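You operate a simulated robot arm through the tools that you are given. There is no shell and no other tool.

You are at the controls of a simulated two-armed robot. One attempt, no reset.

JOB
Open the shutters by the red shutter lever; set that window half open.
Fine: window latch off, red stay knob tight at the end.

It is judged by the outcome, as a careful person would: the job done as asked, and still so three seconds after it is handed in. It fails if anything else is knocked over, pushed out of place, dropped, spilled or broken.

ROBOT AND FRAMES
Two 7-joint arms with two-finger parallel grippers on one trunk that stands fixed in place. Base frame: the origin is at the foot of the trunk, x ahead of it, y to its left, z up. Readings come in cm, degrees, newtons and seconds.
The left shoulder is at [7.1, 15.6, 133], the right one opposite. Each reaches about 123.1 cm from its shoulder. Payload 3.91 kg a hand.
Tool frame (each hand has its own): the origin (TCP) lies between the finger pads and is the grasp point; the fingertips stand 3 cm ahead of it; z points along the fingers, y is the line along which they close. The gripper opens to 11 cm. The fingers are 2 cm wide and 1 cm thick; the gripper's body (4.8 by 11.2 cm) begins 5.5 cm behind the TCP.
Orientation is told as [roll, pitch, yaw] about the base's x, y, z axes, in that order, counted from this pose: with the fingers straight down and closing along the base's y, the tool's x points along the base's -x, its y along +y and its z along -z.

CONTROLS
- The arms move only by the tool send_rows. It takes "left_plan", "right_plan" or both (then of equal length, played together; a hand with none holds still); each is a list that holds one entry, the list of rows, each a list of 7 numbers: the shift along the tool's x, y, z in units of 30 mm (1.0 is 30 mm), then the turn, a rotation vector about the tool's x, y, z in units of 4 degrees (1.0 is 4 degrees), then the finger opening in cm, from 0 to 11. In form: [[[tx, ty, tz, ax, ay, az, jaw], ...]]. A call has 1 to 20 rows; each row shifts and turns the commanded pose from where the row before left it, along the tool's axes as they then stand. A call with a number of a shift or a turn outside -1 to 1 is refused whole. Each row takes 0.2 s and may step no farther than 5 cm and 8.6 degrees from the row before; otherwise, or with a gripper value out of range, the whole call is refused. Where a pose cannot be reached the arm comes as near as it can. A force on the tool above 40 N (or 10 N above the force at the start of the call, whichever is more), or a blocked arm, ends the call early, and 0.2 s more pass. The fingers move at their own pace (about 10.8 cm/s each) and stop on an object; they squeeze with about 25 N. The grip force told is the motor's: it shows also when the fingers shut on nothing. Time passes only in rows, and 0.2 s behind the last, so rows that do not move let the fingers close. The reply holds the time, the measured pose of the TCP, the force on the tool along the base axes, the opening and the grip force, in the units named above and with some noise, with the torque about the TCP (base axes, N m) and any sound that the robot's microphone picked up.
- Cameras (640 x 400 px; columns grow to the right, rows downward): "scene" is now at [14.42, 0.68, 157.69]; the picture's right is [0.07, -1.00, 0.00], its down [-0.37, -0.03, -0.93] and it looks along [0.93, 0.07, -0.37] (base axes); focal length 214 px, centre (320, 200). "left" rides on the left gripper at [7.2, -1.7, -10.3] in its tool frame; the picture's right is [0.23, 0.97, 0.00], its down [-0.76, 0.18, -0.62] and it looks along [-0.61, 0.14, 0.78] (tool axes); focal length 222 px, centre (320, 200). "right" rides on the right gripper at [7.2, 1.7, -10.3] in its tool frame; the picture's right is [-0.23, 0.97, 0.00], its down [-0.76, -0.18, -0.62] and it looks along [-0.61, -0.14, 0.78] (tool axes); focal length 222 px, centre (320, 200).
- camera(camera): a new picture of that camera. It takes no simulated time.
- move_column(by): slides the trunk up (or, below 0, down) by that many cm; the arms and the scene camera ride with it, the base frame stays. It gives what a move gives, with no picture.
- aim_head(pan, tilt): turns the head with the scene camera to pan (to the left, within 86 degrees either way) and tilt (down, from -29 to 69), counted from straight ahead of the robot. It gives what a move gives.
- pixel_to_xyz(camera, pixels): for up to 12 pixels [column, row] of the newest picture of that camera ("zoom" is the newest enlarged one), the place [x, y, z] in the base frame of the surface seen there, good to about 0.2 cm. It takes no simulated time.
- inspect(camera, box): a new picture of the part [left, top, right, bottom] of that camera's present view, enlarged. It takes no simulated time.
- close_job(): hands the job in; it is judged then, once.

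Unless the task says otherwise, let go and move clear before handing in.

The tools are called after "Emit:" as name(argument=value, ...) on one line, values as JSON. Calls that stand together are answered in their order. send_rows: Moves the arms, as the interface text tells. Its arguments: {"type":"object","properties":{"left_plan":{"type":"array","items":{"type":"array","items":{"type":"array","items":{"type":"number"}}}},"right_plan":{"type":"array","items":{"type":"array","items":{"type":"array","items":{"type":"number"}}}}},"required":[]} The other tools are called the same way: move_column (by) moves the trunk up or down; aim_head (pan, tilt) turns the head that bears the scene camera; camera (camera) takes a picture; pixel_to_xyz (camera, pixels) gives the place of the surface under pixels of a picture; inspect (camera, box) takes an enlarged picture of a part of a camera's view; close_job () hands the job in.

At the start:

```text
t: 0.0
left_eef_pos: [57.8, 59.07, 157.95]
left_tcp_rot: [-0.1, 0.0, -0.1]
left_wrist_force: [-0.1, 0.4, -0.1]
left_ft_torque: [-0.02, -0.03, -0.03]
left_finger_gap: 11.0
left_grip_force: 0.0
right_eef_pos: [54.27, 2.26, 160.16]
right_tcp_rot: [0.0, 0.0, 0.0]
right_wrist_force: [0.4, 0.5, 0.0]
right_ft_torque: [0.0, 0.0, 0.02]
right_finger_gap: 11.0
right_grip_force: 0.0
trunk travel left (down, up): [-77.5, 16.5]
head pan, tilt (commanded): [4.2, 21.9]
```

scene: 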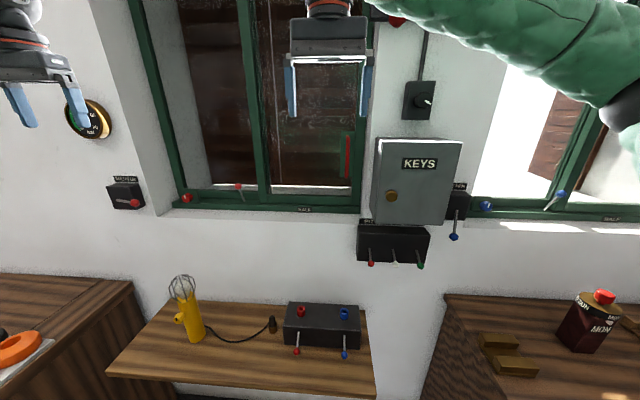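
right: 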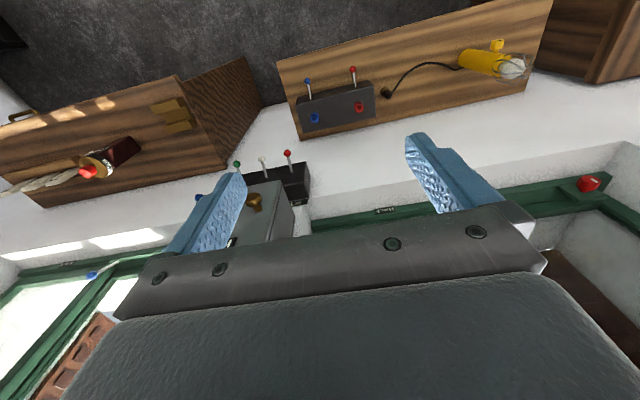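
left: 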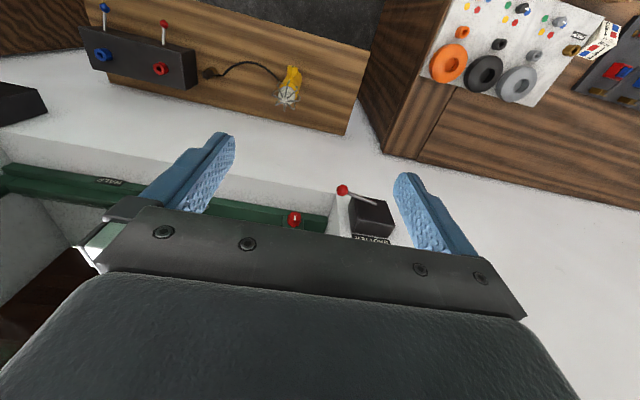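

The scene shows a green window with closed dark shutters behind it (180-350, 0-190), a red knob at (186,198), a red lever box at (125,195), and other lever boxes. I'll look closer before moving anything.

Emit:
inspect(camera="scene", box=[90, 140, 250, 240])

Emit:
inspect(camera="scene", box=[340, 80, 500, 280])

Emit:
inspect(camera="scene", box=[230, 100, 390, 220])

Emit:
inspect(camera="scene", box=[250, 280, 390, 370])

Emit:
inspect(camera="scene", box=[430, 130, 640, 260])

```text
4.00 times, centred on (170, 190) of scene
```

zoom: 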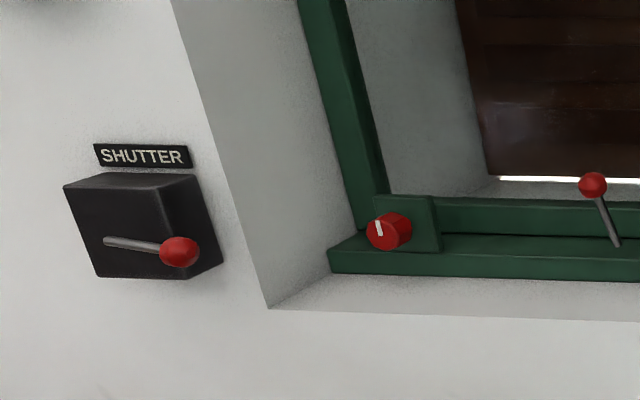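

```text
2.00 times, centred on (420, 180) of scene
```

zoom: 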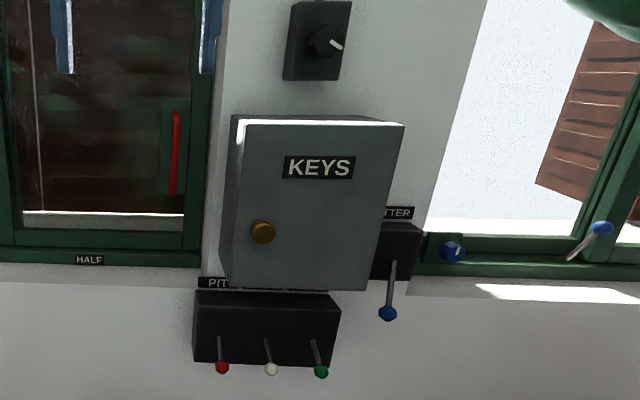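

```text
3.33 times, centred on (310, 160) of scene
```

zoom: 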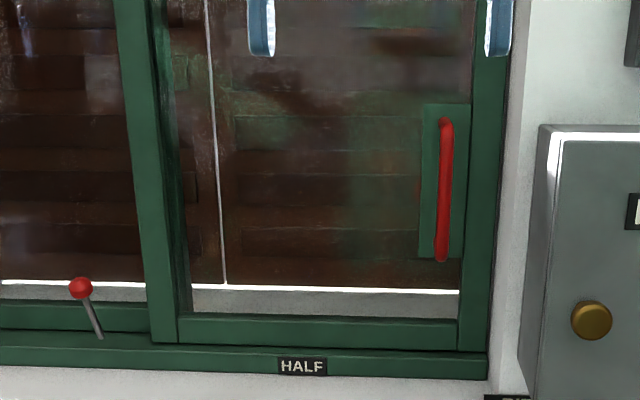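

```text
4.44 times, centred on (320, 325) of scene
```

zoom: 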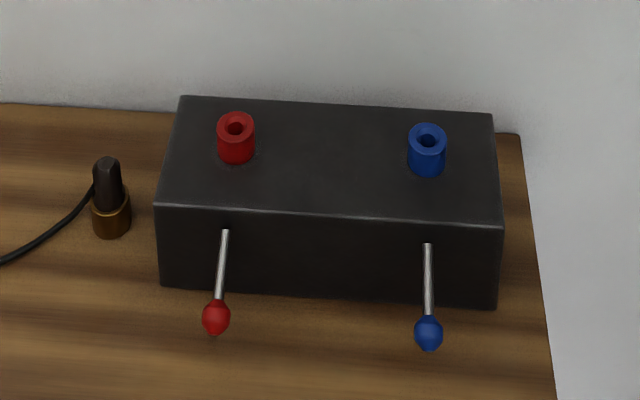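

```text
3.05 times, centred on (535, 195) of scene
```

zoom: 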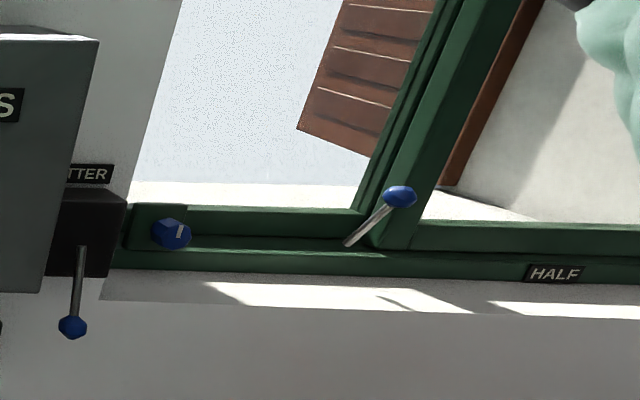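

The red window group shows a SHUTTER lever box (zoom 1), a knob with a white mark, a red ball lever mid-frame, a red pull handle on the right sash and a HALF label. I'll turn the head to see the rest and get precise positions.

Emit:
pixel_to_xyz(camera="scene", pixels=[[135, 203], [117, 200], [187, 198], [238, 187], [244, 200], [348, 155], [303, 209], [255, 150], [360, 150], [165, 120], [220, 120], [310, 130]])

Emit:
aim_head(pan=20, tilt=0)

Emit:
camera(camera="scene")

```text
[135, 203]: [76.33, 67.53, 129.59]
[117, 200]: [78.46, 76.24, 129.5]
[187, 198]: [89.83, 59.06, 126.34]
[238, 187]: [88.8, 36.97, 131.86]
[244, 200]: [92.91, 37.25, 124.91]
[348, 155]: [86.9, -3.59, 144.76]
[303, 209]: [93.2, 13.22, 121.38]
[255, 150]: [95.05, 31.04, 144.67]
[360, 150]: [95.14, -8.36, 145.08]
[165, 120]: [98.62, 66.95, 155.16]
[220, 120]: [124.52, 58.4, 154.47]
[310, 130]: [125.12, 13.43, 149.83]
```

```text
t: 0.9
left_eef_pos: [57.79, 59.02, 157.87]
left_tcp_rot: [0.0, 0.0, -0.1]
left_wrist_force: [0.6, -0.5, -0.1]
left_ft_torque: [0.0, -0.03, 0.01]
left_finger_gap: 11.0
left_grip_force: 0.1
right_eef_pos: [54.24, 2.33, 160.2]
right_tcp_rot: [-0.1, 0.0, 0.0]
right_wrist_force: [0.2, -0.2, 0.1]
right_ft_torque: [0.0, -0.01, 0.02]
right_finger_gap: 10.99
right_grip_force: 0.0
trunk travel left (down, up): [-77.5, 16.5]
head pan, tilt (commanded): [20.0, 0.0]
```

```text
taken
```

scene: 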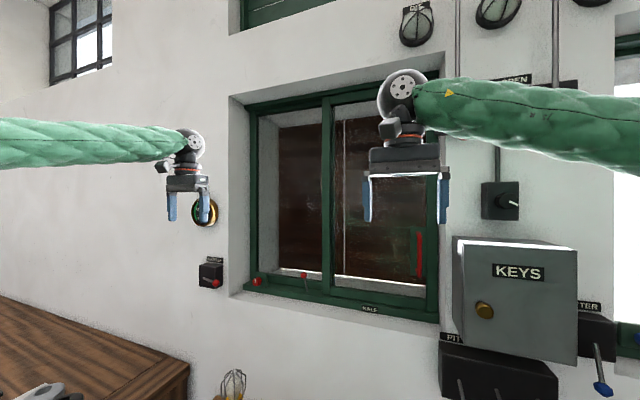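

Now the window is seen with a left bay (255-330) and right sash (335-435). I'll zoom into the parts.

Emit:
inspect(camera="scene", box=[190, 190, 350, 320])

Emit:
inspect(camera="scene", box=[320, 80, 460, 330])

Emit:
inspect(camera="scene", box=[220, 60, 350, 200])

Emit:
inspect(camera="scene", box=[380, 0, 640, 120])

```text
3.08 times, centred on (270, 255) of scene
```

zoom: 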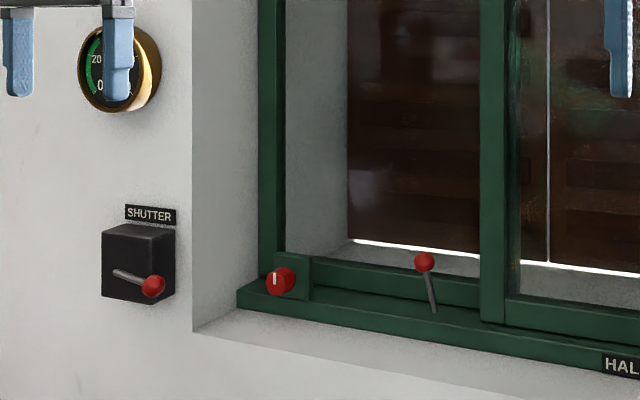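

```text
1.60 times, centred on (390, 205) of scene
```

zoom: 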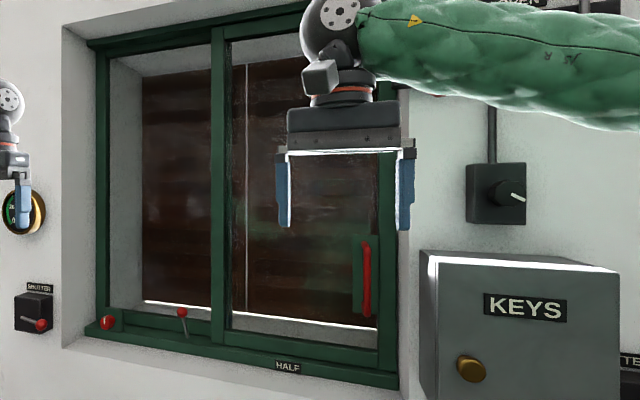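

```text
2.86 times, centred on (285, 130) of scene
```

zoom: 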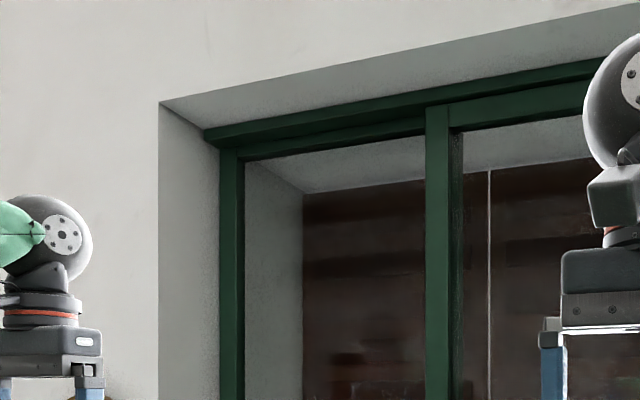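

```text
2.46 times, centred on (510, 60) of scene
```

zoom: 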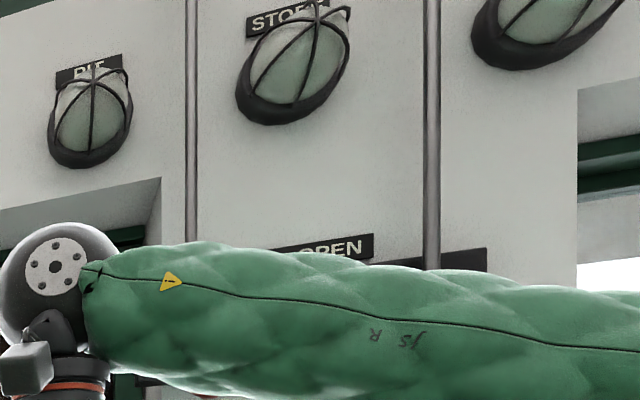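

The red latch lever stands upright next to the sash's left stile, and the label behind the right arm reads "...OPEN". I'll take measurements of the sash and then clear the right arm's view to read that.

Emit:
inspect(camera="scene", box=[240, 240, 450, 330])

Emit:
pixel_to_xyz(camera="scene", pixels=[[326, 200], [333, 200], [337, 200], [431, 200], [326, 290], [335, 285], [340, 287], [420, 303], [434, 310], [250, 200], [258, 200], [369, 309]])

Emit:
aim_head(pan=-30, tilt=15)

Emit:
camera(camera="scene")

```text
3.05 times, centred on (345, 285) of scene
```

zoom: 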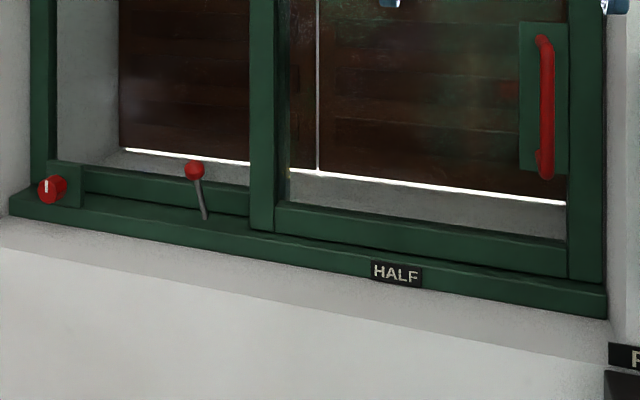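

```text
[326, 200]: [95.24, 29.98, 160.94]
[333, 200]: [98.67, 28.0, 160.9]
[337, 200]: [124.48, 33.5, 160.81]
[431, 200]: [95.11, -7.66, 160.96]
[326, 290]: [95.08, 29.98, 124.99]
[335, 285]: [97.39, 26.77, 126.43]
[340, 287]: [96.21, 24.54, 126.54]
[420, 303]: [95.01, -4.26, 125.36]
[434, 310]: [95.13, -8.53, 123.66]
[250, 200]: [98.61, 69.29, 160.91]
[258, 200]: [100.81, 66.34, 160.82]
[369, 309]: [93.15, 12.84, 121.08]
```

```text
t: 2.0
left_eef_pos: [57.73, 59.08, 157.94]
left_tcp_rot: [0.0, 0.0, 0.1]
left_wrist_force: [0.2, -1.0, 0.2]
left_ft_torque: [0.03, 0.01, -0.02]
left_finger_gap: 10.99
left_grip_force: 0.1
right_eef_pos: [54.12, 2.29, 160.2]
right_tcp_rot: [0.0, 0.0, -0.1]
right_wrist_force: [-0.7, 0.5, -1.3]
right_ft_torque: [0.0, 0.0, 0.02]
right_finger_gap: 10.99
right_grip_force: 0.2
trunk travel left (down, up): [-77.5, 16.5]
head pan, tilt (commanded): [-30.0, 15.0]
```

```text
taken
```

scene: 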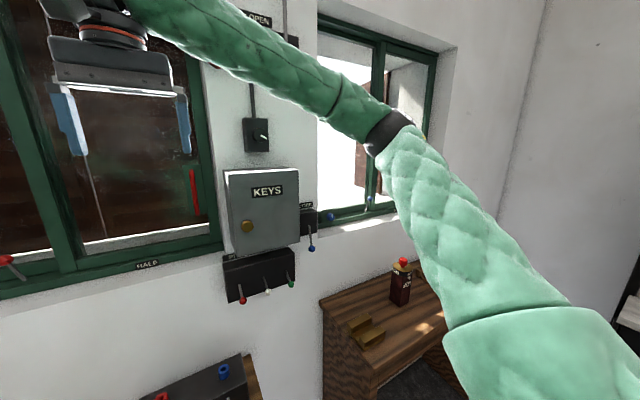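

The right arm hides the sign "...OPEN" at (258,18) and part of the blue window. I'll draw the right hand back and down over free space to clear the view.

Emit:
send_rows(right_plan=[[[0.4, -0.475, 0.97, 0, 0, 0, 11], [0.4, -0.475, 0.97, 0, 0, 0, 11], [0.4, -0.475, 0.97, 0, 0, 0, 11], [0.4, -0.475, 0.97, 0, 0, 0, 11], [0.4, -0.475, 0.97, 0, 0, 0, 11], [0.4, -0.475, 0.97, 0, 0, 0, 11], [0.4, -0.475, 0.97, 0, 0, 0, 11], [0.4, -0.475, 0.97, 0, 0, 0, 11], [0.4, -0.475, 0.97, 0, 0, 0, 11], [0.4, -0.475, 0.97, 0, 0, 0, 11]]])

Emit:
aim_head(pan=-10, tilt=5)

Emit:
camera(camera="scene")

```text
t: 4.2
left_eef_pos: [57.73, 59.01, 158.14]
left_tcp_rot: [0.1, 0.0, 0.0]
left_wrist_force: [0.1, 0.5, -0.6]
left_ft_torque: [0.02, 0.02, -0.01]
left_finger_gap: 11.0
left_grip_force: 0.0
right_eef_pos: [42.03, -11.99, 131.23]
right_tcp_rot: [0.1, 0.0, 0.1]
right_wrist_force: [0.2, 0.1, -0.6]
right_ft_torque: [0.01, -0.01, -0.02]
right_finger_gap: 10.95
right_grip_force: 0.1
trunk travel left (down, up): [-77.5, 16.5]
head pan, tilt (commanded): [-30.0, 15.0]
```

```text
t: 5.1
left_eef_pos: [57.82, 59.15, 158.09]
left_tcp_rot: [0.0, 0.0, 0.0]
left_wrist_force: [0.2, 0.2, -0.6]
left_ft_torque: [0.05, 0.03, 0.02]
left_finger_gap: 10.99
left_grip_force: 0.0
right_eef_pos: [42.08, -11.81, 131.31]
right_tcp_rot: [0.0, 0.0, 0.1]
right_wrist_force: [0.3, 0.3, 0.2]
right_ft_torque: [0.01, 0.0, 0.01]
right_finger_gap: 11.0
right_grip_force: 0.0
trunk travel left (down, up): [-77.5, 16.5]
head pan, tilt (commanded): [-10.0, 5.0]
```

```text
taken
```

scene: 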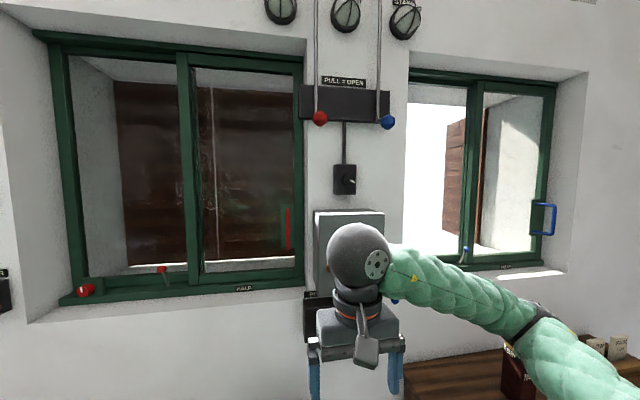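

A sign "PULL = OPEN" with red and blue cord balls is at (343,82). I'll zoom in on it and on the blue window.

Emit:
inspect(camera="scene", box=[250, 0, 440, 130])

Emit:
inspect(camera="scene", box=[390, 60, 590, 290])

Emit:
inspect(camera="scene", box=[30, 180, 320, 330])

Emit:
pixel_to_xyz(camera="scene", pixels=[[544, 215], [505, 267], [464, 251], [461, 263], [475, 180], [462, 180], [545, 180], [320, 118], [388, 122], [303, 160], [297, 160], [183, 160]])

Emit:
aim_head(pan=-10, tilt=-25)

Emit:
camera(camera="scene")

```text
3.08 times, centred on (345, 65) of scene
```

zoom: 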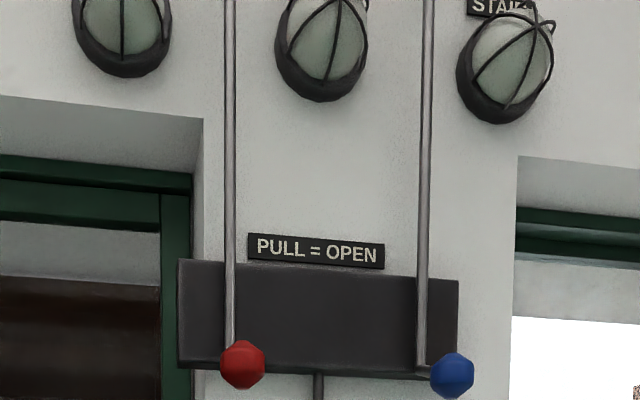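

```text
1.74 times, centred on (490, 175) of scene
```

zoom: 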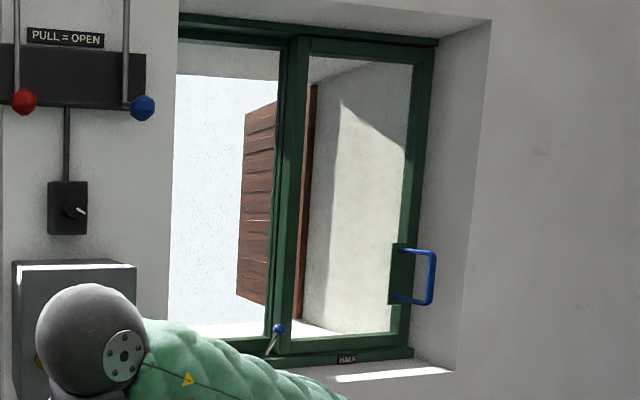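

```text
2.21 times, centred on (175, 255) of scene
```

zoom: 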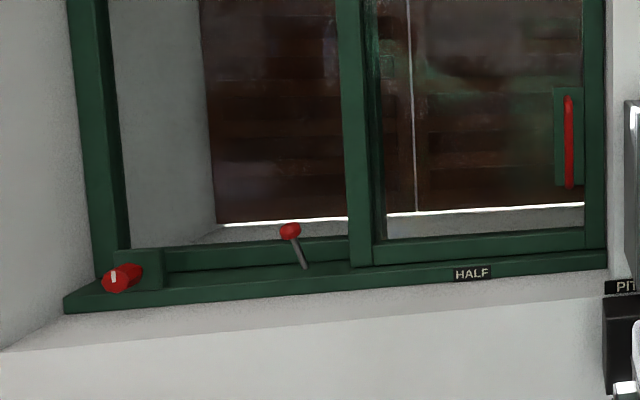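

```text
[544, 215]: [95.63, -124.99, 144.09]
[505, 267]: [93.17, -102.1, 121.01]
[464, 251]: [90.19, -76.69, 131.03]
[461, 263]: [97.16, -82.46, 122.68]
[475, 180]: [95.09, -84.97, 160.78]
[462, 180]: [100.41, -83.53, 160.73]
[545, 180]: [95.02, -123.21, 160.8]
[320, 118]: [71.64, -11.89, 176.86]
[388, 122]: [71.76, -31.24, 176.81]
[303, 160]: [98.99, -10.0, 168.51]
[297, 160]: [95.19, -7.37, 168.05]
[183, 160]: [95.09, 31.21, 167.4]
```

```text
t: 6.0
left_eef_pos: [57.8, 59.08, 158.03]
left_tcp_rot: [-0.1, 0.0, 0.0]
left_wrist_force: [1.1, -0.4, 0.8]
left_ft_torque: [0.02, -0.04, 0.01]
left_finger_gap: 11.0
left_grip_force: 0.1
right_eef_pos: [41.93, -11.88, 131.24]
right_tcp_rot: [0.0, -0.1, 0.0]
right_wrist_force: [-0.2, 0.6, 0.3]
right_ft_torque: [0.01, -0.03, -0.03]
right_finger_gap: 11.01
right_grip_force: 0.1
trunk travel left (down, up): [-77.5, 16.5]
head pan, tilt (commanded): [-10.0, -25.0]
```

```text
taken
```

scene: 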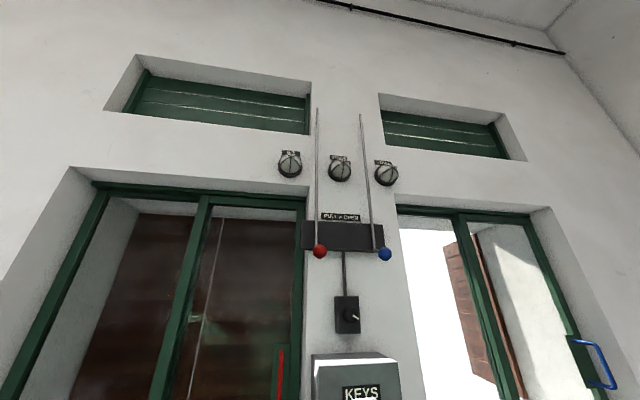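

The red and blue pull rods lead to the upper vents, so they are not for this job. I'll compare the blue and red latch levers and measure the stay plate and sash closely.

Emit:
aim_head(pan=-35, tilt=15)

Emit:
camera(camera="scene")

Emit:
inspect(camera="scene", box=[240, 150, 440, 275])

```text
t: 7.1
left_eef_pos: [57.75, 59.15, 157.95]
left_tcp_rot: [0.1, 0.0, 0.1]
left_wrist_force: [0.1, 0.3, -0.1]
left_ft_torque: [0.03, -0.01, -0.01]
left_finger_gap: 11.0
left_grip_force: 0.0
right_eef_pos: [42.14, -11.96, 131.2]
right_tcp_rot: [0.0, -0.1, 0.0]
right_wrist_force: [0.1, 0.8, 0.4]
right_ft_torque: [0.01, 0.0, 0.01]
right_finger_gap: 11.01
right_grip_force: 0.0
trunk travel left (down, up): [-77.5, 16.5]
head pan, tilt (commanded): [-35.0, 15.0]
```

```text
taken
```

scene: 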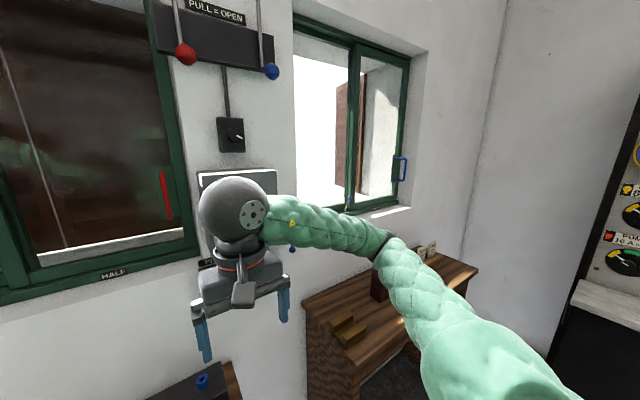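

```text
3.20 times, centred on (340, 212) of scene
```

zoom: 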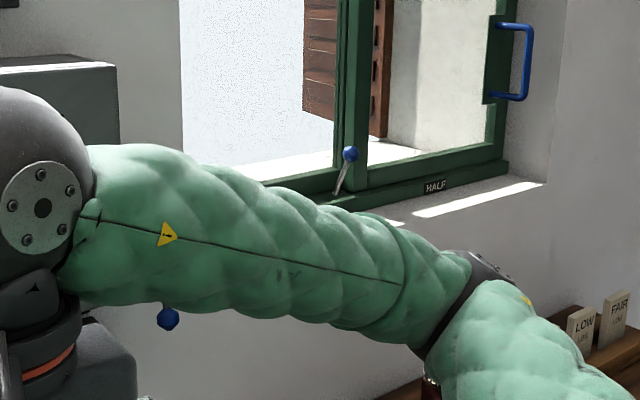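

The right forearm still hides the blue latch's base; I'll lower the right hand in free space and then look again.

Emit:
send_rows(right_plan=[[[0, 0, 1, 0, 0, 0, 11], [0, 0, 1, 0, 0, 0, 11], [0, 0, 1, 0, 0, 0, 11], [0, 0, 1, 0, 0, 0, 11], [0, 0, 1, 0, 0, 0, 11], [0, 0, 1, 0, 0, 0, 11], [0, 0, 1, 0, 0, 0, 11]]])

Emit:
camera(camera="scene")

Emit:
inspect(camera="scene", box=[280, 150, 420, 240])

```text
t: 8.7
left_eef_pos: [57.82, 59.05, 158.05]
left_tcp_rot: [0.0, 0.0, 0.1]
left_wrist_force: [0.1, 0.1, 0.8]
left_ft_torque: [-0.01, 0.02, 0.0]
left_finger_gap: 11.01
left_grip_force: 0.0
right_eef_pos: [44.34, -11.23, 110.71]
right_tcp_rot: [0.0, 0.0, 0.1]
right_wrist_force: [-0.1, 0.7, 0.2]
right_ft_torque: [-0.04, 0.01, -0.01]
right_finger_gap: 11.0
right_grip_force: 0.0
right hand out of reach, approached as far as the arm can: row 2, 3, 4, 6
trunk travel left (down, up): [-77.5, 16.5]
head pan, tilt (commanded): [-35.0, 15.0]
```

```text
taken
```

scene: 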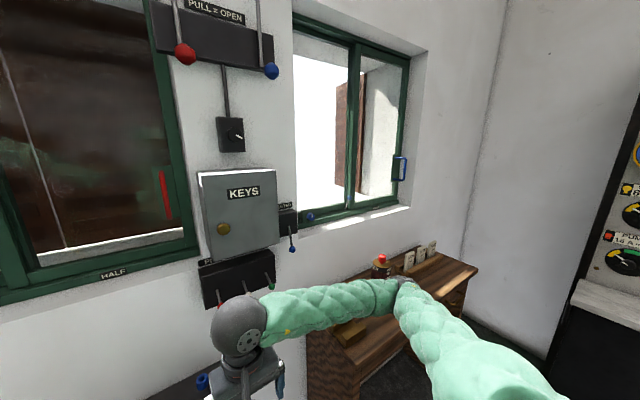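

```text
4.44 times, centred on (350, 195) of scene
```

zoom: 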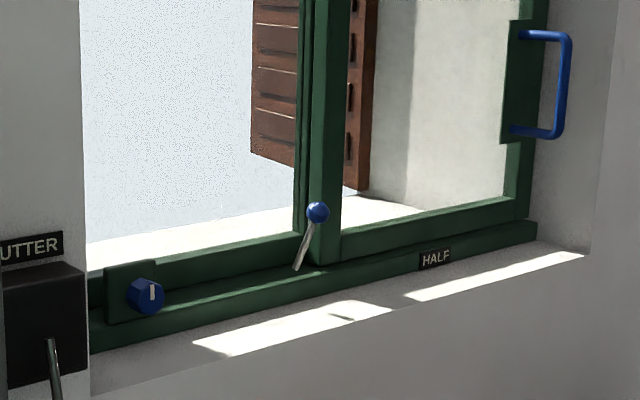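

The blue group now shows fully: knob mark at zoom (152,292), latch base (297,268), ball (318,212). I'll measure these and check the elbow's distance from the red-capped bottle.

Emit:
pixel_to_xyz(camera="zoom", pixels=[[318, 212], [307, 240], [297, 267], [152, 292], [130, 270], [435, 258], [540, 35], [553, 38], [515, 40], [325, 100], [303, 100], [520, 190]])

Emit:
pixel_to_xyz(camera="scene", pixels=[[405, 280], [385, 290], [380, 262], [409, 262], [292, 248], [291, 232], [240, 330], [163, 190], [113, 274]])

Emit:
inspect(camera="scene", box=[340, 230, 480, 320])

```text
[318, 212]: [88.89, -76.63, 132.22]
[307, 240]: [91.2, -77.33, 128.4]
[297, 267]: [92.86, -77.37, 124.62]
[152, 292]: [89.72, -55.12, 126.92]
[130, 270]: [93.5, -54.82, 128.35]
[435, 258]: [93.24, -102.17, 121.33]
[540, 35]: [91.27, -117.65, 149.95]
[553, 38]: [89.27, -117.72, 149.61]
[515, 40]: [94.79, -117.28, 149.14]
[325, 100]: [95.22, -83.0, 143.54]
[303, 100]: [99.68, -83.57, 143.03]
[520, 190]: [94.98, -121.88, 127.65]
```

```text
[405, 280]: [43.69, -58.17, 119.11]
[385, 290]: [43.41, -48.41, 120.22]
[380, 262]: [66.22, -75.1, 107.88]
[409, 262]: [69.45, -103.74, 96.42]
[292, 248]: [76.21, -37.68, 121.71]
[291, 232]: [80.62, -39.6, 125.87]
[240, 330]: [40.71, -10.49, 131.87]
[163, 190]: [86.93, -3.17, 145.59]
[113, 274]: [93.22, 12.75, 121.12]
```

```text
4.44 times, centred on (410, 275) of scene
```

zoom: 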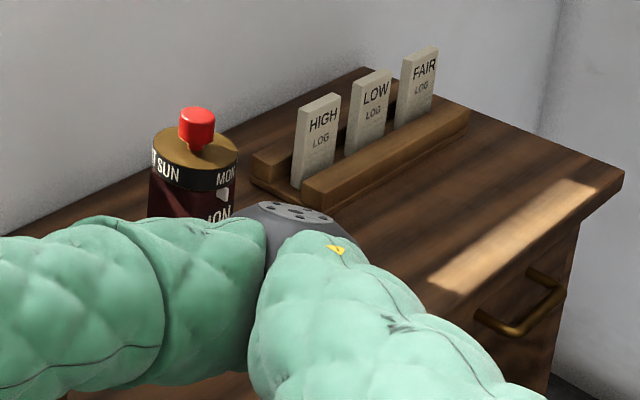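

Both latches stand in the same pose (up and leaning out), and the blue shutter lever hangs down with its shutters open, while the red one lies sideways with its shutters shut. I'll turn the left hand so its fingers point at the wall (tool z toward +x), staying in free air.

Emit:
send_rows(left_plan=[[[0, 0, 0, 0, -1, 0, 6], [0, 0, 0, 0, -1, 0, 4], [0, 0, 0, 0, -1, 0, 2], [0, 0, 0, 0, -1, 0, 0], [0, 0, 0, 0, -1, 0, 0], [0, 0, 0, 0, -1, 0, 0], [0, 0, 0, 0, -1, 0, 0], [0, 0, 0, 0, -1, 0, 0], [0, 0, 0, 0, -1, 0, 0], [0, 0, 0, 0, -1, 0, 0], [0, 0, 0, 0, -1, 0, 0], [0, 0, 0, 0, -1, 0, 0], [0, 0, 0, 0, -1, 0, 0], [0, 0, 0, 0, -1, 0, 0], [0, 0, 0, 0, -1, 0, 0], [0, 0, 0, 0, -1, 0, 0], [0, 0, 0, 0, -1, 0, 0], [0, 0, 0, 0, -1, 0, 0], [0, 0, 0, 0, -1, 0, 0], [0, 0, 0, 0, -1, 0, 0]]])

Emit:
aim_head(pan=30, tilt=18)

Emit:
camera(camera="scene")

Emit:
camera(camera="left")

```text
t: 12.9
left_eef_pos: [57.83, 59.18, 157.94]
left_tcp_rot: [-0.1, -79.9, 0.3]
left_wrist_force: [0.2, -0.5, -0.2]
left_ft_torque: [0.04, -0.02, -0.01]
left_finger_gap: 0.0
left_grip_force: 24.4
right_eef_pos: [44.5, -11.12, 110.72]
right_tcp_rot: [-0.1, 0.1, 0.0]
right_wrist_force: [-0.8, -1.4, 0.0]
right_ft_torque: [0.01, 0.01, -0.01]
right_finger_gap: 11.0
right_grip_force: 0.1
trunk travel left (down, up): [-77.5, 16.5]
head pan, tilt (commanded): [-35.0, 15.0]
```

```text
t: 14.2
left_eef_pos: [57.82, 59.06, 158.14]
left_tcp_rot: [0.0, -80.0, 0.1]
left_wrist_force: [-0.7, 0.3, 0.6]
left_ft_torque: [0.0, -0.02, 0.03]
left_finger_gap: 0.0
left_grip_force: 25.0
right_eef_pos: [44.25, -11.17, 110.66]
right_tcp_rot: [0.0, 0.0, 0.0]
right_wrist_force: [0.6, 0.3, -0.3]
right_ft_torque: [0.0, 0.0, 0.0]
right_finger_gap: 11.01
right_grip_force: 0.1
trunk travel left (down, up): [-77.5, 16.5]
head pan, tilt (commanded): [30.0, 18.0]
```

```text
taken
```

scene: 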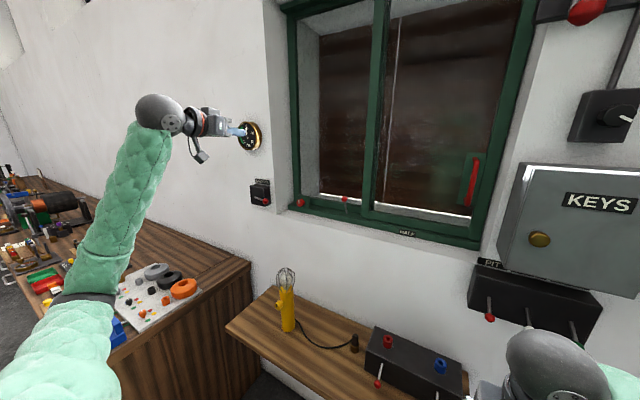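

```text
taken
```

left: 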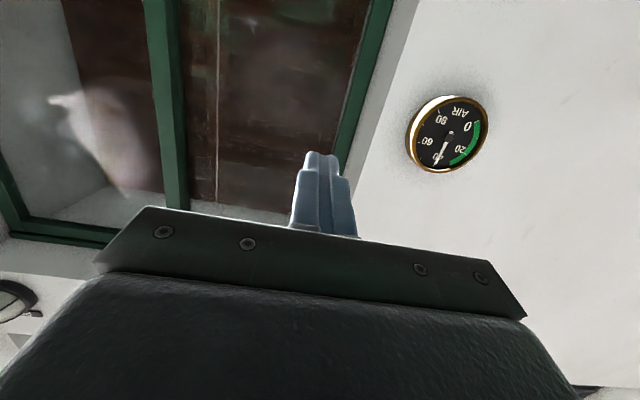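

The left fingers nearly face the wall, and the wrist picture is upside down (gauge at (447,133)). I'll roll the left hand half a turn about its finger axis so its camera looks from above.

Emit:
send_rows(left_plan=[[[0, 0, 0, 0, -1, 0, 0], [0, 0, 0, 0, -1, 0, 0], [0, 0, 0, 0, -0.5, 0, 0], [0, 0, 0, 0, 0, 1, 0], [0, 0, 0, 0, 0, 1, 0], [0, 0, 0, 0, 0, 1, 0], [0, 0, 0, 0, 0, 1, 0], [0, 0, 0, 0, 0, 1, 0], [0, 0, 0, 0, 0, 1, 0], [0, 0, 0, 0, 0, 1, 0], [0, 0, 0, 0, 0, 1, 0], [0, 0, 0, 0, 0, 1, 0], [0, 0, 0, 0, 0, 1, 0], [0, 0, 0, 0, 0, 1, 0], [0, 0, 0, 0, 0, 1, 0], [0, 0, 0, 0, 0, 1, 0], [0, 0, 0, 0, 0, 1, 0], [0, 0, 0, 0, 0, 1, 0], [0, 0, 0, 0, 0, 1, 0], [0, 0, 0, 0, 0, 1, 0]]])

Emit:
camera(camera="left")

```text
t: 18.4
left_eef_pos: [57.73, 59.09, 157.97]
left_tcp_rot: [90.0, -21.8, -90.0]
left_wrist_force: [0.1, 0.1, -0.4]
left_ft_torque: [0.02, 0.01, 0.02]
left_finger_gap: 0.02
left_grip_force: 25.0
right_eef_pos: [44.25, -11.28, 110.68]
right_tcp_rot: [-0.1, 0.1, 0.1]
right_wrist_force: [0.3, 0.7, 0.1]
right_ft_torque: [0.03, -0.04, -0.02]
right_finger_gap: 11.01
right_grip_force: 0.0
trunk travel left (down, up): [-77.5, 16.5]
head pan, tilt (commanded): [30.0, 18.0]
```

```text
taken
```

left: 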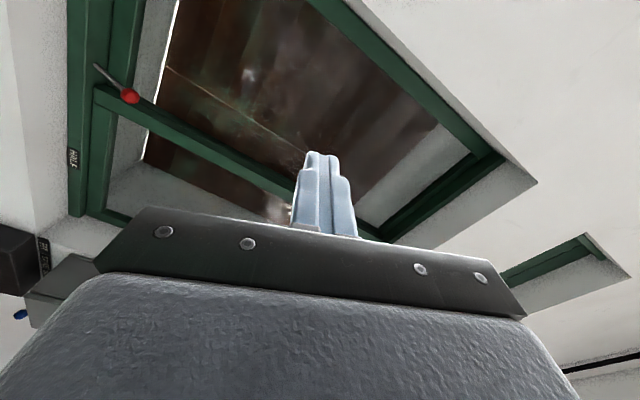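

No reach trouble so far; the roll is 68° in. I'll finish the half turn.

Emit:
send_rows(left_plan=[[[0, 0, 0, 0, 0, 1, 0], [0, 0, 0, 0, 0, 1, 0], [0, 0, 0, 0, 0, 1, 0], [0, 0, 0, 0, 0, 1, 0], [0, 0, 0, 0, 0, 1, 0], [0, 0, 0, 0, 0, 1, 0], [0, 0, 0, 0, 0, 1, 0], [0, 0, 0, 0, 0, 1, 0], [0, 0, 0, 0, 0, 1, 0], [0, 0, 0, 0, 0, 1, 0], [0, 0, 0, 0, 0, 1, 0], [0, 0, 0, 0, 0, 1, 0], [0, 0, 0, 0, 0, 1, 0], [0, 0, 0, 0, 0, 1, 0], [0, 0, 0, 0, 0, 1, 0], [0, 0, 0, 0, 0, 1, 0], [0, 0, 0, 0, 0, 1, 0], [0, 0, 0, 0, 0, 1, 0], [0, 0, 0, 0, 0, 1, 0], [0, 0, 0, 0, 0, 1, 0]]])

Emit:
send_rows(left_plan=[[[0, 0, 0, 0, 0, 1, 0], [0, 0, 0, 0, 0, 1, 0], [0, 0, 0, 0, 0, 1, 0], [0, 0, 0, 0, 0, 1, 0], [0, 0, 0, 0, 0, 1, 0], [0, 0, 0, 0, 0, 1, 0], [0, 0, 0, 0, 0, 1, 0], [0, 0, 0, 0, 0, 1, 0]]])

Emit:
camera(camera="left")

Emit:
camera(camera="scene")

```text
t: 22.6
left_eef_pos: [57.82, 58.98, 157.86]
left_tcp_rot: [89.9, 58.1, -89.9]
left_wrist_force: [1.0, 0.2, 0.3]
left_ft_torque: [-0.01, 0.0, -0.03]
left_finger_gap: 0.0
left_grip_force: 25.3
right_eef_pos: [44.38, -11.05, 110.73]
right_tcp_rot: [0.0, 0.0, 0.0]
right_wrist_force: [-0.2, -0.1, -0.7]
right_ft_torque: [0.01, 0.0, -0.02]
right_finger_gap: 10.98
right_grip_force: 0.1
trunk travel left (down, up): [-77.5, 16.5]
head pan, tilt (commanded): [30.0, 18.0]
```

```text
t: 24.4
left_eef_pos: [57.8, 59.0, 157.96]
left_tcp_rot: [-107.1, 89.9, 73.0]
left_wrist_force: [-0.3, 0.0, -0.5]
left_ft_torque: [0.01, -0.02, 0.0]
left_finger_gap: 0.01
left_grip_force: 24.6
right_eef_pos: [44.33, -11.06, 110.6]
right_tcp_rot: [0.1, 0.1, -0.1]
right_wrist_force: [0.4, 0.0, 0.2]
right_ft_torque: [-0.01, -0.02, 0.02]
right_finger_gap: 10.98
right_grip_force: 0.0
trunk travel left (down, up): [-77.5, 16.5]
head pan, tilt (commanded): [30.0, 18.0]
```

```text
taken
```

left: 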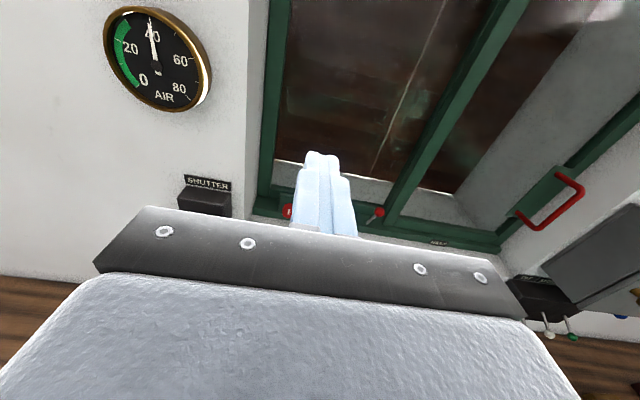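

```text
taken
```

scene: 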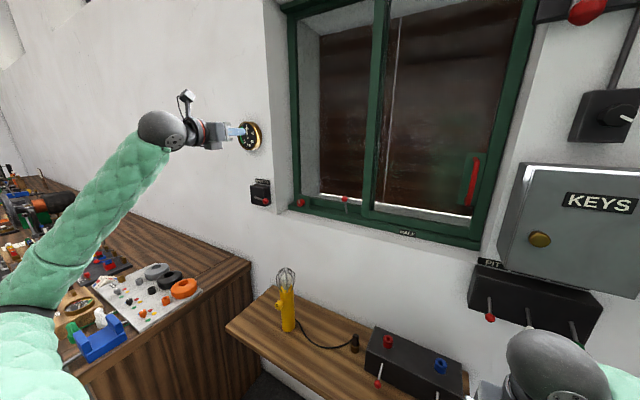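

The left wrist camera now looks from above: SHUTTER box at (205,195), red handle at (560,200). I'll lower and back the left hand so its camera sees the lever, knob and latch close up.

Emit:
send_rows(left_plan=[[[-0.963, -0.11, -0.289, 0, 0, 0, 0], [-0.963, -0.11, -0.289, 0, 0, 0, 0], [-0.963, -0.11, -0.289, 0, 0, 0, 0], [-0.963, -0.11, -0.289, 0, 0, 0, 0], [-0.963, -0.11, -0.289, 0, 0, 0, 0], [-0.963, -0.11, -0.289, 0, 0, 0, 0], [-0.963, -0.11, -0.289, 0, 0, 0, 0], [-0.963, -0.11, -0.289, 0, 0, 0, 0], [-0.963, -0.11, -0.289, 0, 0, 0, 0]]])

Emit:
camera(camera="left")

Emit:
inspect(camera="left", box=[170, 20, 310, 110])

Emit:
inspect(camera="left", box=[290, 40, 450, 140])

```text
t: 26.4
left_eef_pos: [49.92, 61.94, 131.97]
left_tcp_rot: [172.4, 89.9, -7.6]
left_wrist_force: [-0.3, -0.1, -0.2]
left_ft_torque: [0.01, 0.0, -0.03]
left_finger_gap: 0.0
left_grip_force: 25.0
right_eef_pos: [44.31, -11.07, 110.66]
right_tcp_rot: [-0.1, 0.0, 0.1]
right_wrist_force: [-0.3, -0.4, -0.2]
right_ft_torque: [-0.02, -0.02, 0.0]
right_finger_gap: 11.02
right_grip_force: 0.0
trunk travel left (down, up): [-77.5, 16.5]
head pan, tilt (commanded): [30.0, 18.0]
```

```text
taken
```

left: 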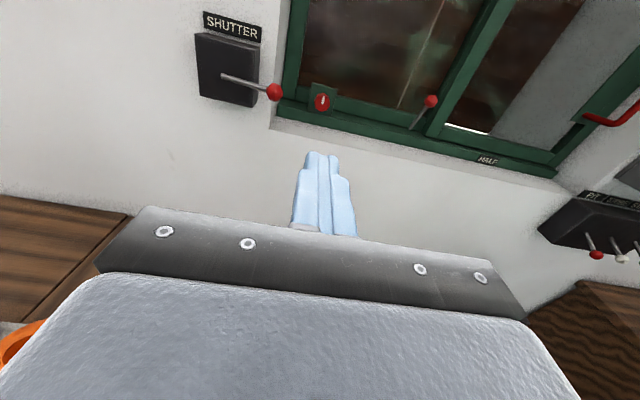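

```text
4.44 times, centred on (240, 65) of left
```

zoom: 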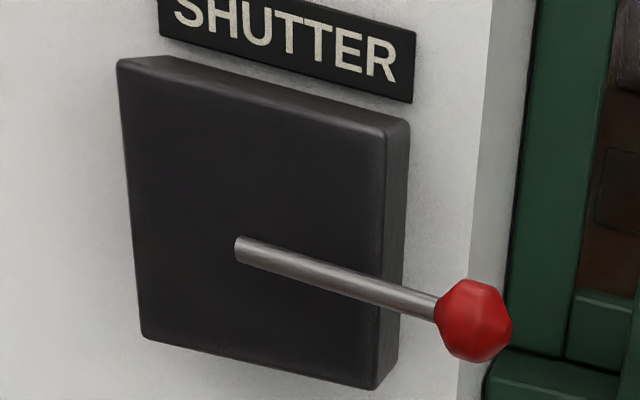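

```text
4.00 times, centred on (370, 90) of left
```

zoom: 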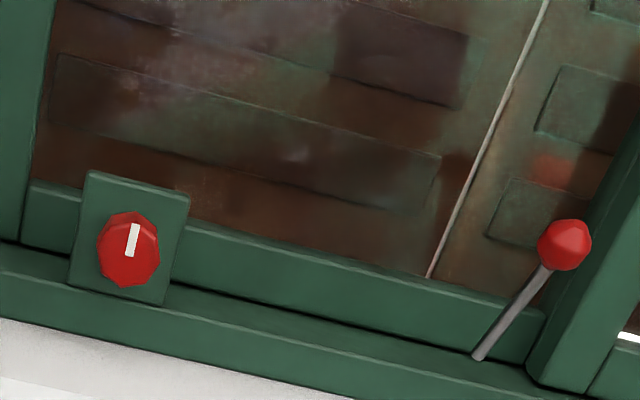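

The lever lies level to the right; the knob's white mark points up. I'll measure the lever, knob and latch.

Emit:
pixel_to_xyz(camera="zoom", pixels=[[128, 262], [110, 180], [180, 195], [568, 238], [542, 270], [479, 352], [572, 385], [620, 220], [150, 215], [75, 285]])

Emit:
inspect(camera="left", box=[170, 20, 310, 110])

Emit:
pixel_to_xyz(camera="zoom", pixels=[[474, 318], [435, 308], [340, 275], [240, 248], [180, 150], [390, 200], [485, 150]])

```text
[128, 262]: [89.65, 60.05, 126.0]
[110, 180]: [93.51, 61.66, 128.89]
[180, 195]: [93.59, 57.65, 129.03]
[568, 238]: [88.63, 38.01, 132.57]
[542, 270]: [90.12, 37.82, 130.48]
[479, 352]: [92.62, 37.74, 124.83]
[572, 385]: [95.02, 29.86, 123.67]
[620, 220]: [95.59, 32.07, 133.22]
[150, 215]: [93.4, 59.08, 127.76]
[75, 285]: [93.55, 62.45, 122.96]
```

```text
4.44 times, centred on (240, 65) of left
```

zoom: 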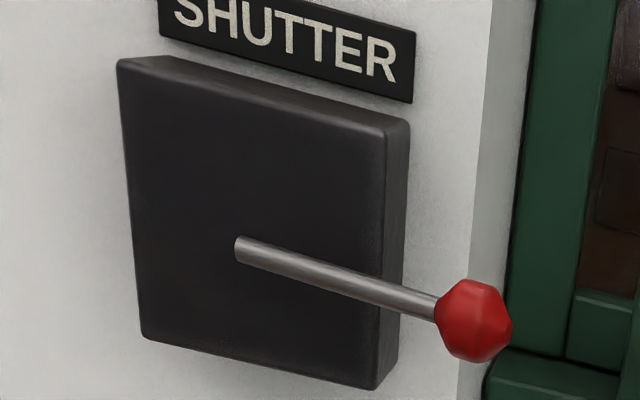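

```text
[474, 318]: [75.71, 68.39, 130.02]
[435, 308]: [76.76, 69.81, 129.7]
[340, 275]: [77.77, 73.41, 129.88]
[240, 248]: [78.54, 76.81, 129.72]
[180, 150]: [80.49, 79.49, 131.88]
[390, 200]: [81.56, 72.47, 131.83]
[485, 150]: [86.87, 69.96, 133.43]
```

The lever pivots about (79, 77, 129.8) with its ball at (76, 68.4, 130); the blue one hangs straight down when open, so I'll push the red one down from above. First I bring the closed left fingers above the lever.

Emit:
send_rows(left_plan=[[[0.42, -0.75, 0.84, 0, 0, 0, 0], [0.42, -0.75, 0.84, 0, 0, 0, 0], [0.42, -0.75, 0.84, 0, 0, 0, 0], [0.42, -0.75, 0.84, 0, 0, 0, 0], [0, 0, 0.878, 0, 0, 0, 0], [0, 0, 0.878, 0, 0, 0, 0], [0, 0, 0.878, 0, 0, 0, 0], [0, 0, 0.878, 0, 0, 0, 0], [0, 0, 0.878, 0, 0, 0, 0], [0, 0, 0.878, 0, 0, 0, 0]]])

Emit:
camera(camera="left")

Emit:
camera(camera="scene")

Emit:
inspect(camera="scene", box=[200, 110, 340, 230])

```text
t: 28.6
left_eef_pos: [75.98, 71.09, 136.85]
left_tcp_rot: [0.8, 90.0, -179.0]
left_wrist_force: [-0.1, 0.4, -0.3]
left_ft_torque: [-0.03, -0.01, -0.01]
left_finger_gap: 0.0
left_grip_force: 24.7
right_eef_pos: [44.45, -11.17, 110.58]
right_tcp_rot: [0.1, 0.0, 0.0]
right_wrist_force: [-0.3, -0.4, -0.3]
right_ft_torque: [0.01, -0.02, -0.01]
right_finger_gap: 11.01
right_grip_force: 0.1
trunk travel left (down, up): [-77.5, 16.5]
head pan, tilt (commanded): [30.0, 18.0]
```

```text
taken
```

left: 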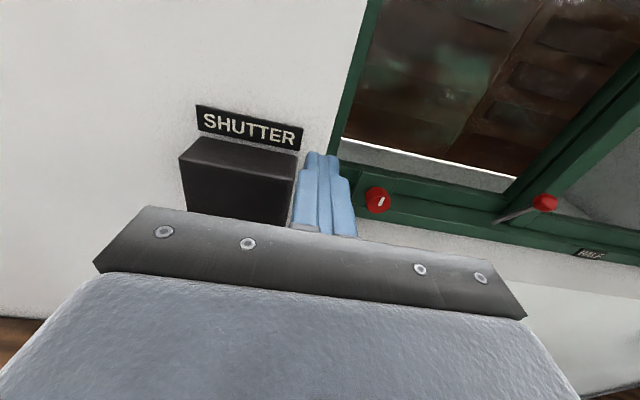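

```text
taken
```

scene: 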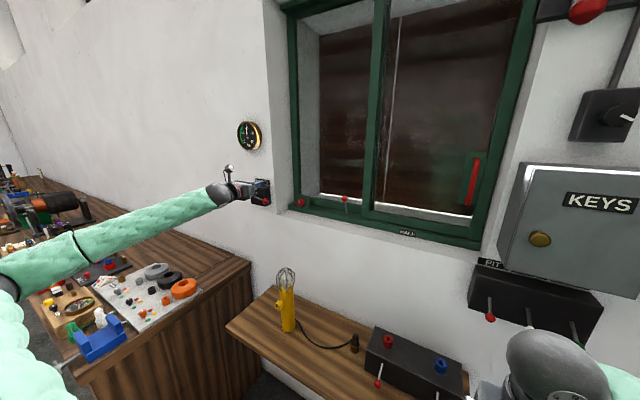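

```text
3.33 times, centred on (270, 170) of scene
```

zoom: 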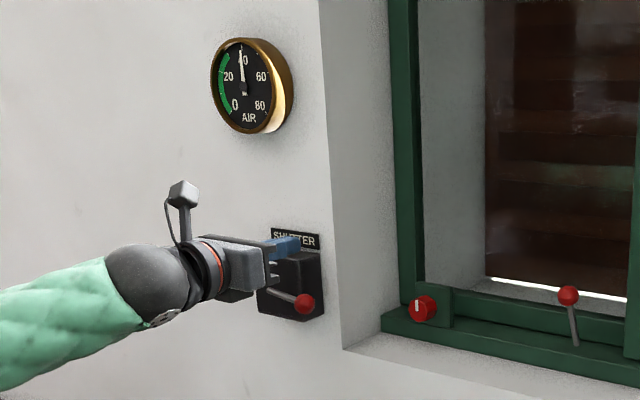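

The closed fingers (325,190 in the left picture) are above the lever and clear of the gauge and box. I'll press down along the lever's arc to about 60° and watch the force.

Emit:
send_rows(left_plan=[[[-0.9, 0.03, 0, 0, 0, 0, 0], [-0.9, 0, 0, 0, 0, 0, 0], [-0.357, 0.063, 0, 0, 0, 0, 0], [-0.36, 0, 0, 0, 0, 0, 0], [-0.353, -0.063, 0, 0, 0, 0, 0], [-0.34, -0.123, 0, 0, 0, 0, 0], [-0.313, -0.18, 0, 0, 0, 0, 0], [-0.277, -0.233, 0, 0, 0, 0, 0]]])

Emit:
camera(camera="left")

Emit:
inspect(camera="scene", box=[200, 110, 340, 230])

```text
t: 30.4
left_eef_pos: [75.83, 72.63, 125.59]
left_tcp_rot: [110.6, 90.1, -69.4]
left_wrist_force: [-0.3, -0.7, 1.4]
left_ft_torque: [0.0, 0.0, -0.01]
left_finger_gap: 0.03
left_grip_force: 25.0
right_eef_pos: [44.38, -11.16, 110.71]
right_tcp_rot: [0.1, 0.1, 0.0]
right_wrist_force: [-0.2, 0.0, -0.2]
right_ft_torque: [-0.02, -0.02, 0.0]
right_finger_gap: 11.0
right_grip_force: 0.0
trunk travel left (down, up): [-77.5, 16.5]
head pan, tilt (commanded): [30.0, 18.0]
```

```text
taken
```

left: 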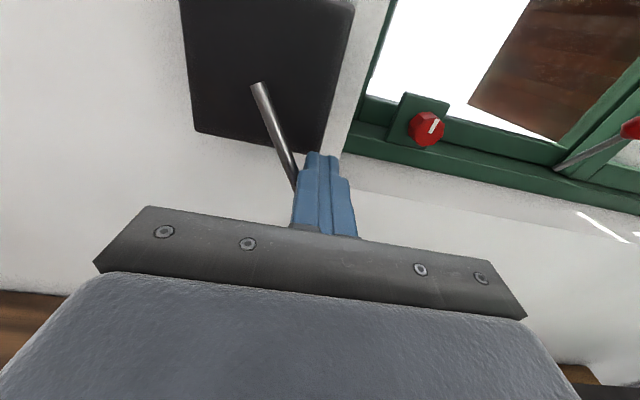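

```text
3.33 times, centred on (270, 170) of scene
```

zoom: 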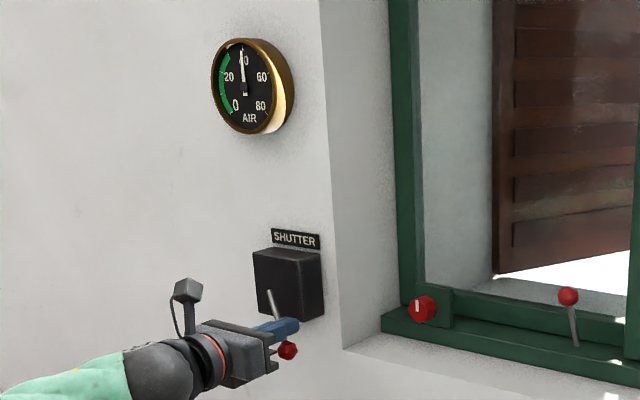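

The shutters are swinging open with the lever (daylight now shows). I'll push on to straight down.

Emit:
send_rows(left_plan=[[[-0.23, -0.28, 0, 0, 0, 0, 0], [-0.18, -0.31, 0, 0, 0, 0, 0], [-0.123, -0.34, 0, 0, 0, 0, 0], [-0.05, -0.2, 0, 0, 0, 0, 0], [0, 0, 0, 0, 0, 0, 0]]])

Emit:
camera(camera="left")

Emit:
camera(camera="scene")

Emit:
inspect(camera="scene", box=[200, 110, 340, 230])

```text
t: 31.6
left_eef_pos: [75.82, 75.6, 123.88]
left_tcp_rot: [-86.5, 90.1, 93.5]
left_wrist_force: [-1.2, -12.8, -1.9]
left_ft_torque: [-0.03, 0.0, -0.29]
left_finger_gap: 0.0
left_grip_force: 25.4
right_eef_pos: [44.36, -11.29, 110.7]
right_tcp_rot: [0.0, 0.0, 0.0]
right_wrist_force: [-1.1, 0.2, -0.1]
right_ft_torque: [0.05, -0.04, 0.01]
right_finger_gap: 10.99
right_grip_force: 0.0
trunk travel left (down, up): [-77.5, 16.5]
head pan, tilt (commanded): [30.0, 18.0]
```

```text
taken
```

left: 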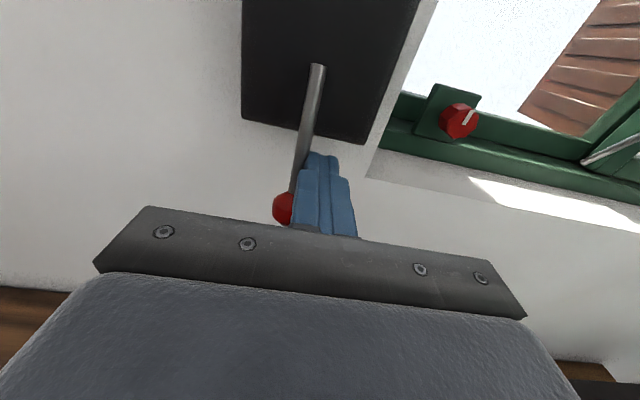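

```text
taken
```

scene: 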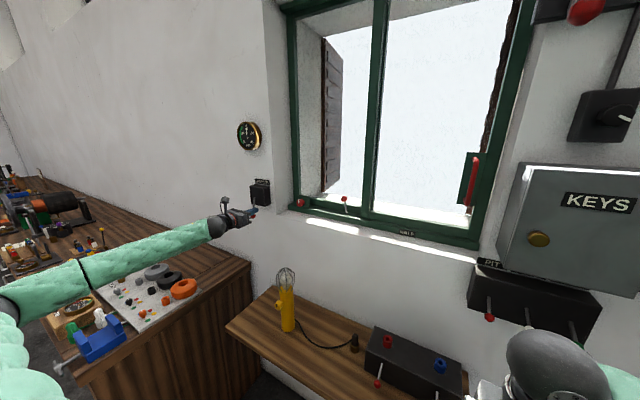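

```text
3.33 times, centred on (270, 170) of scene
```

zoom: 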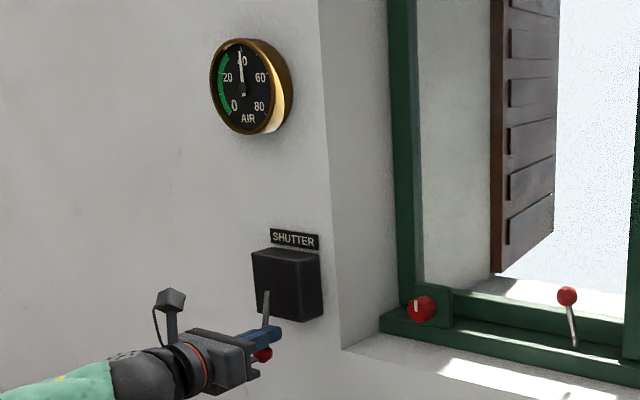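

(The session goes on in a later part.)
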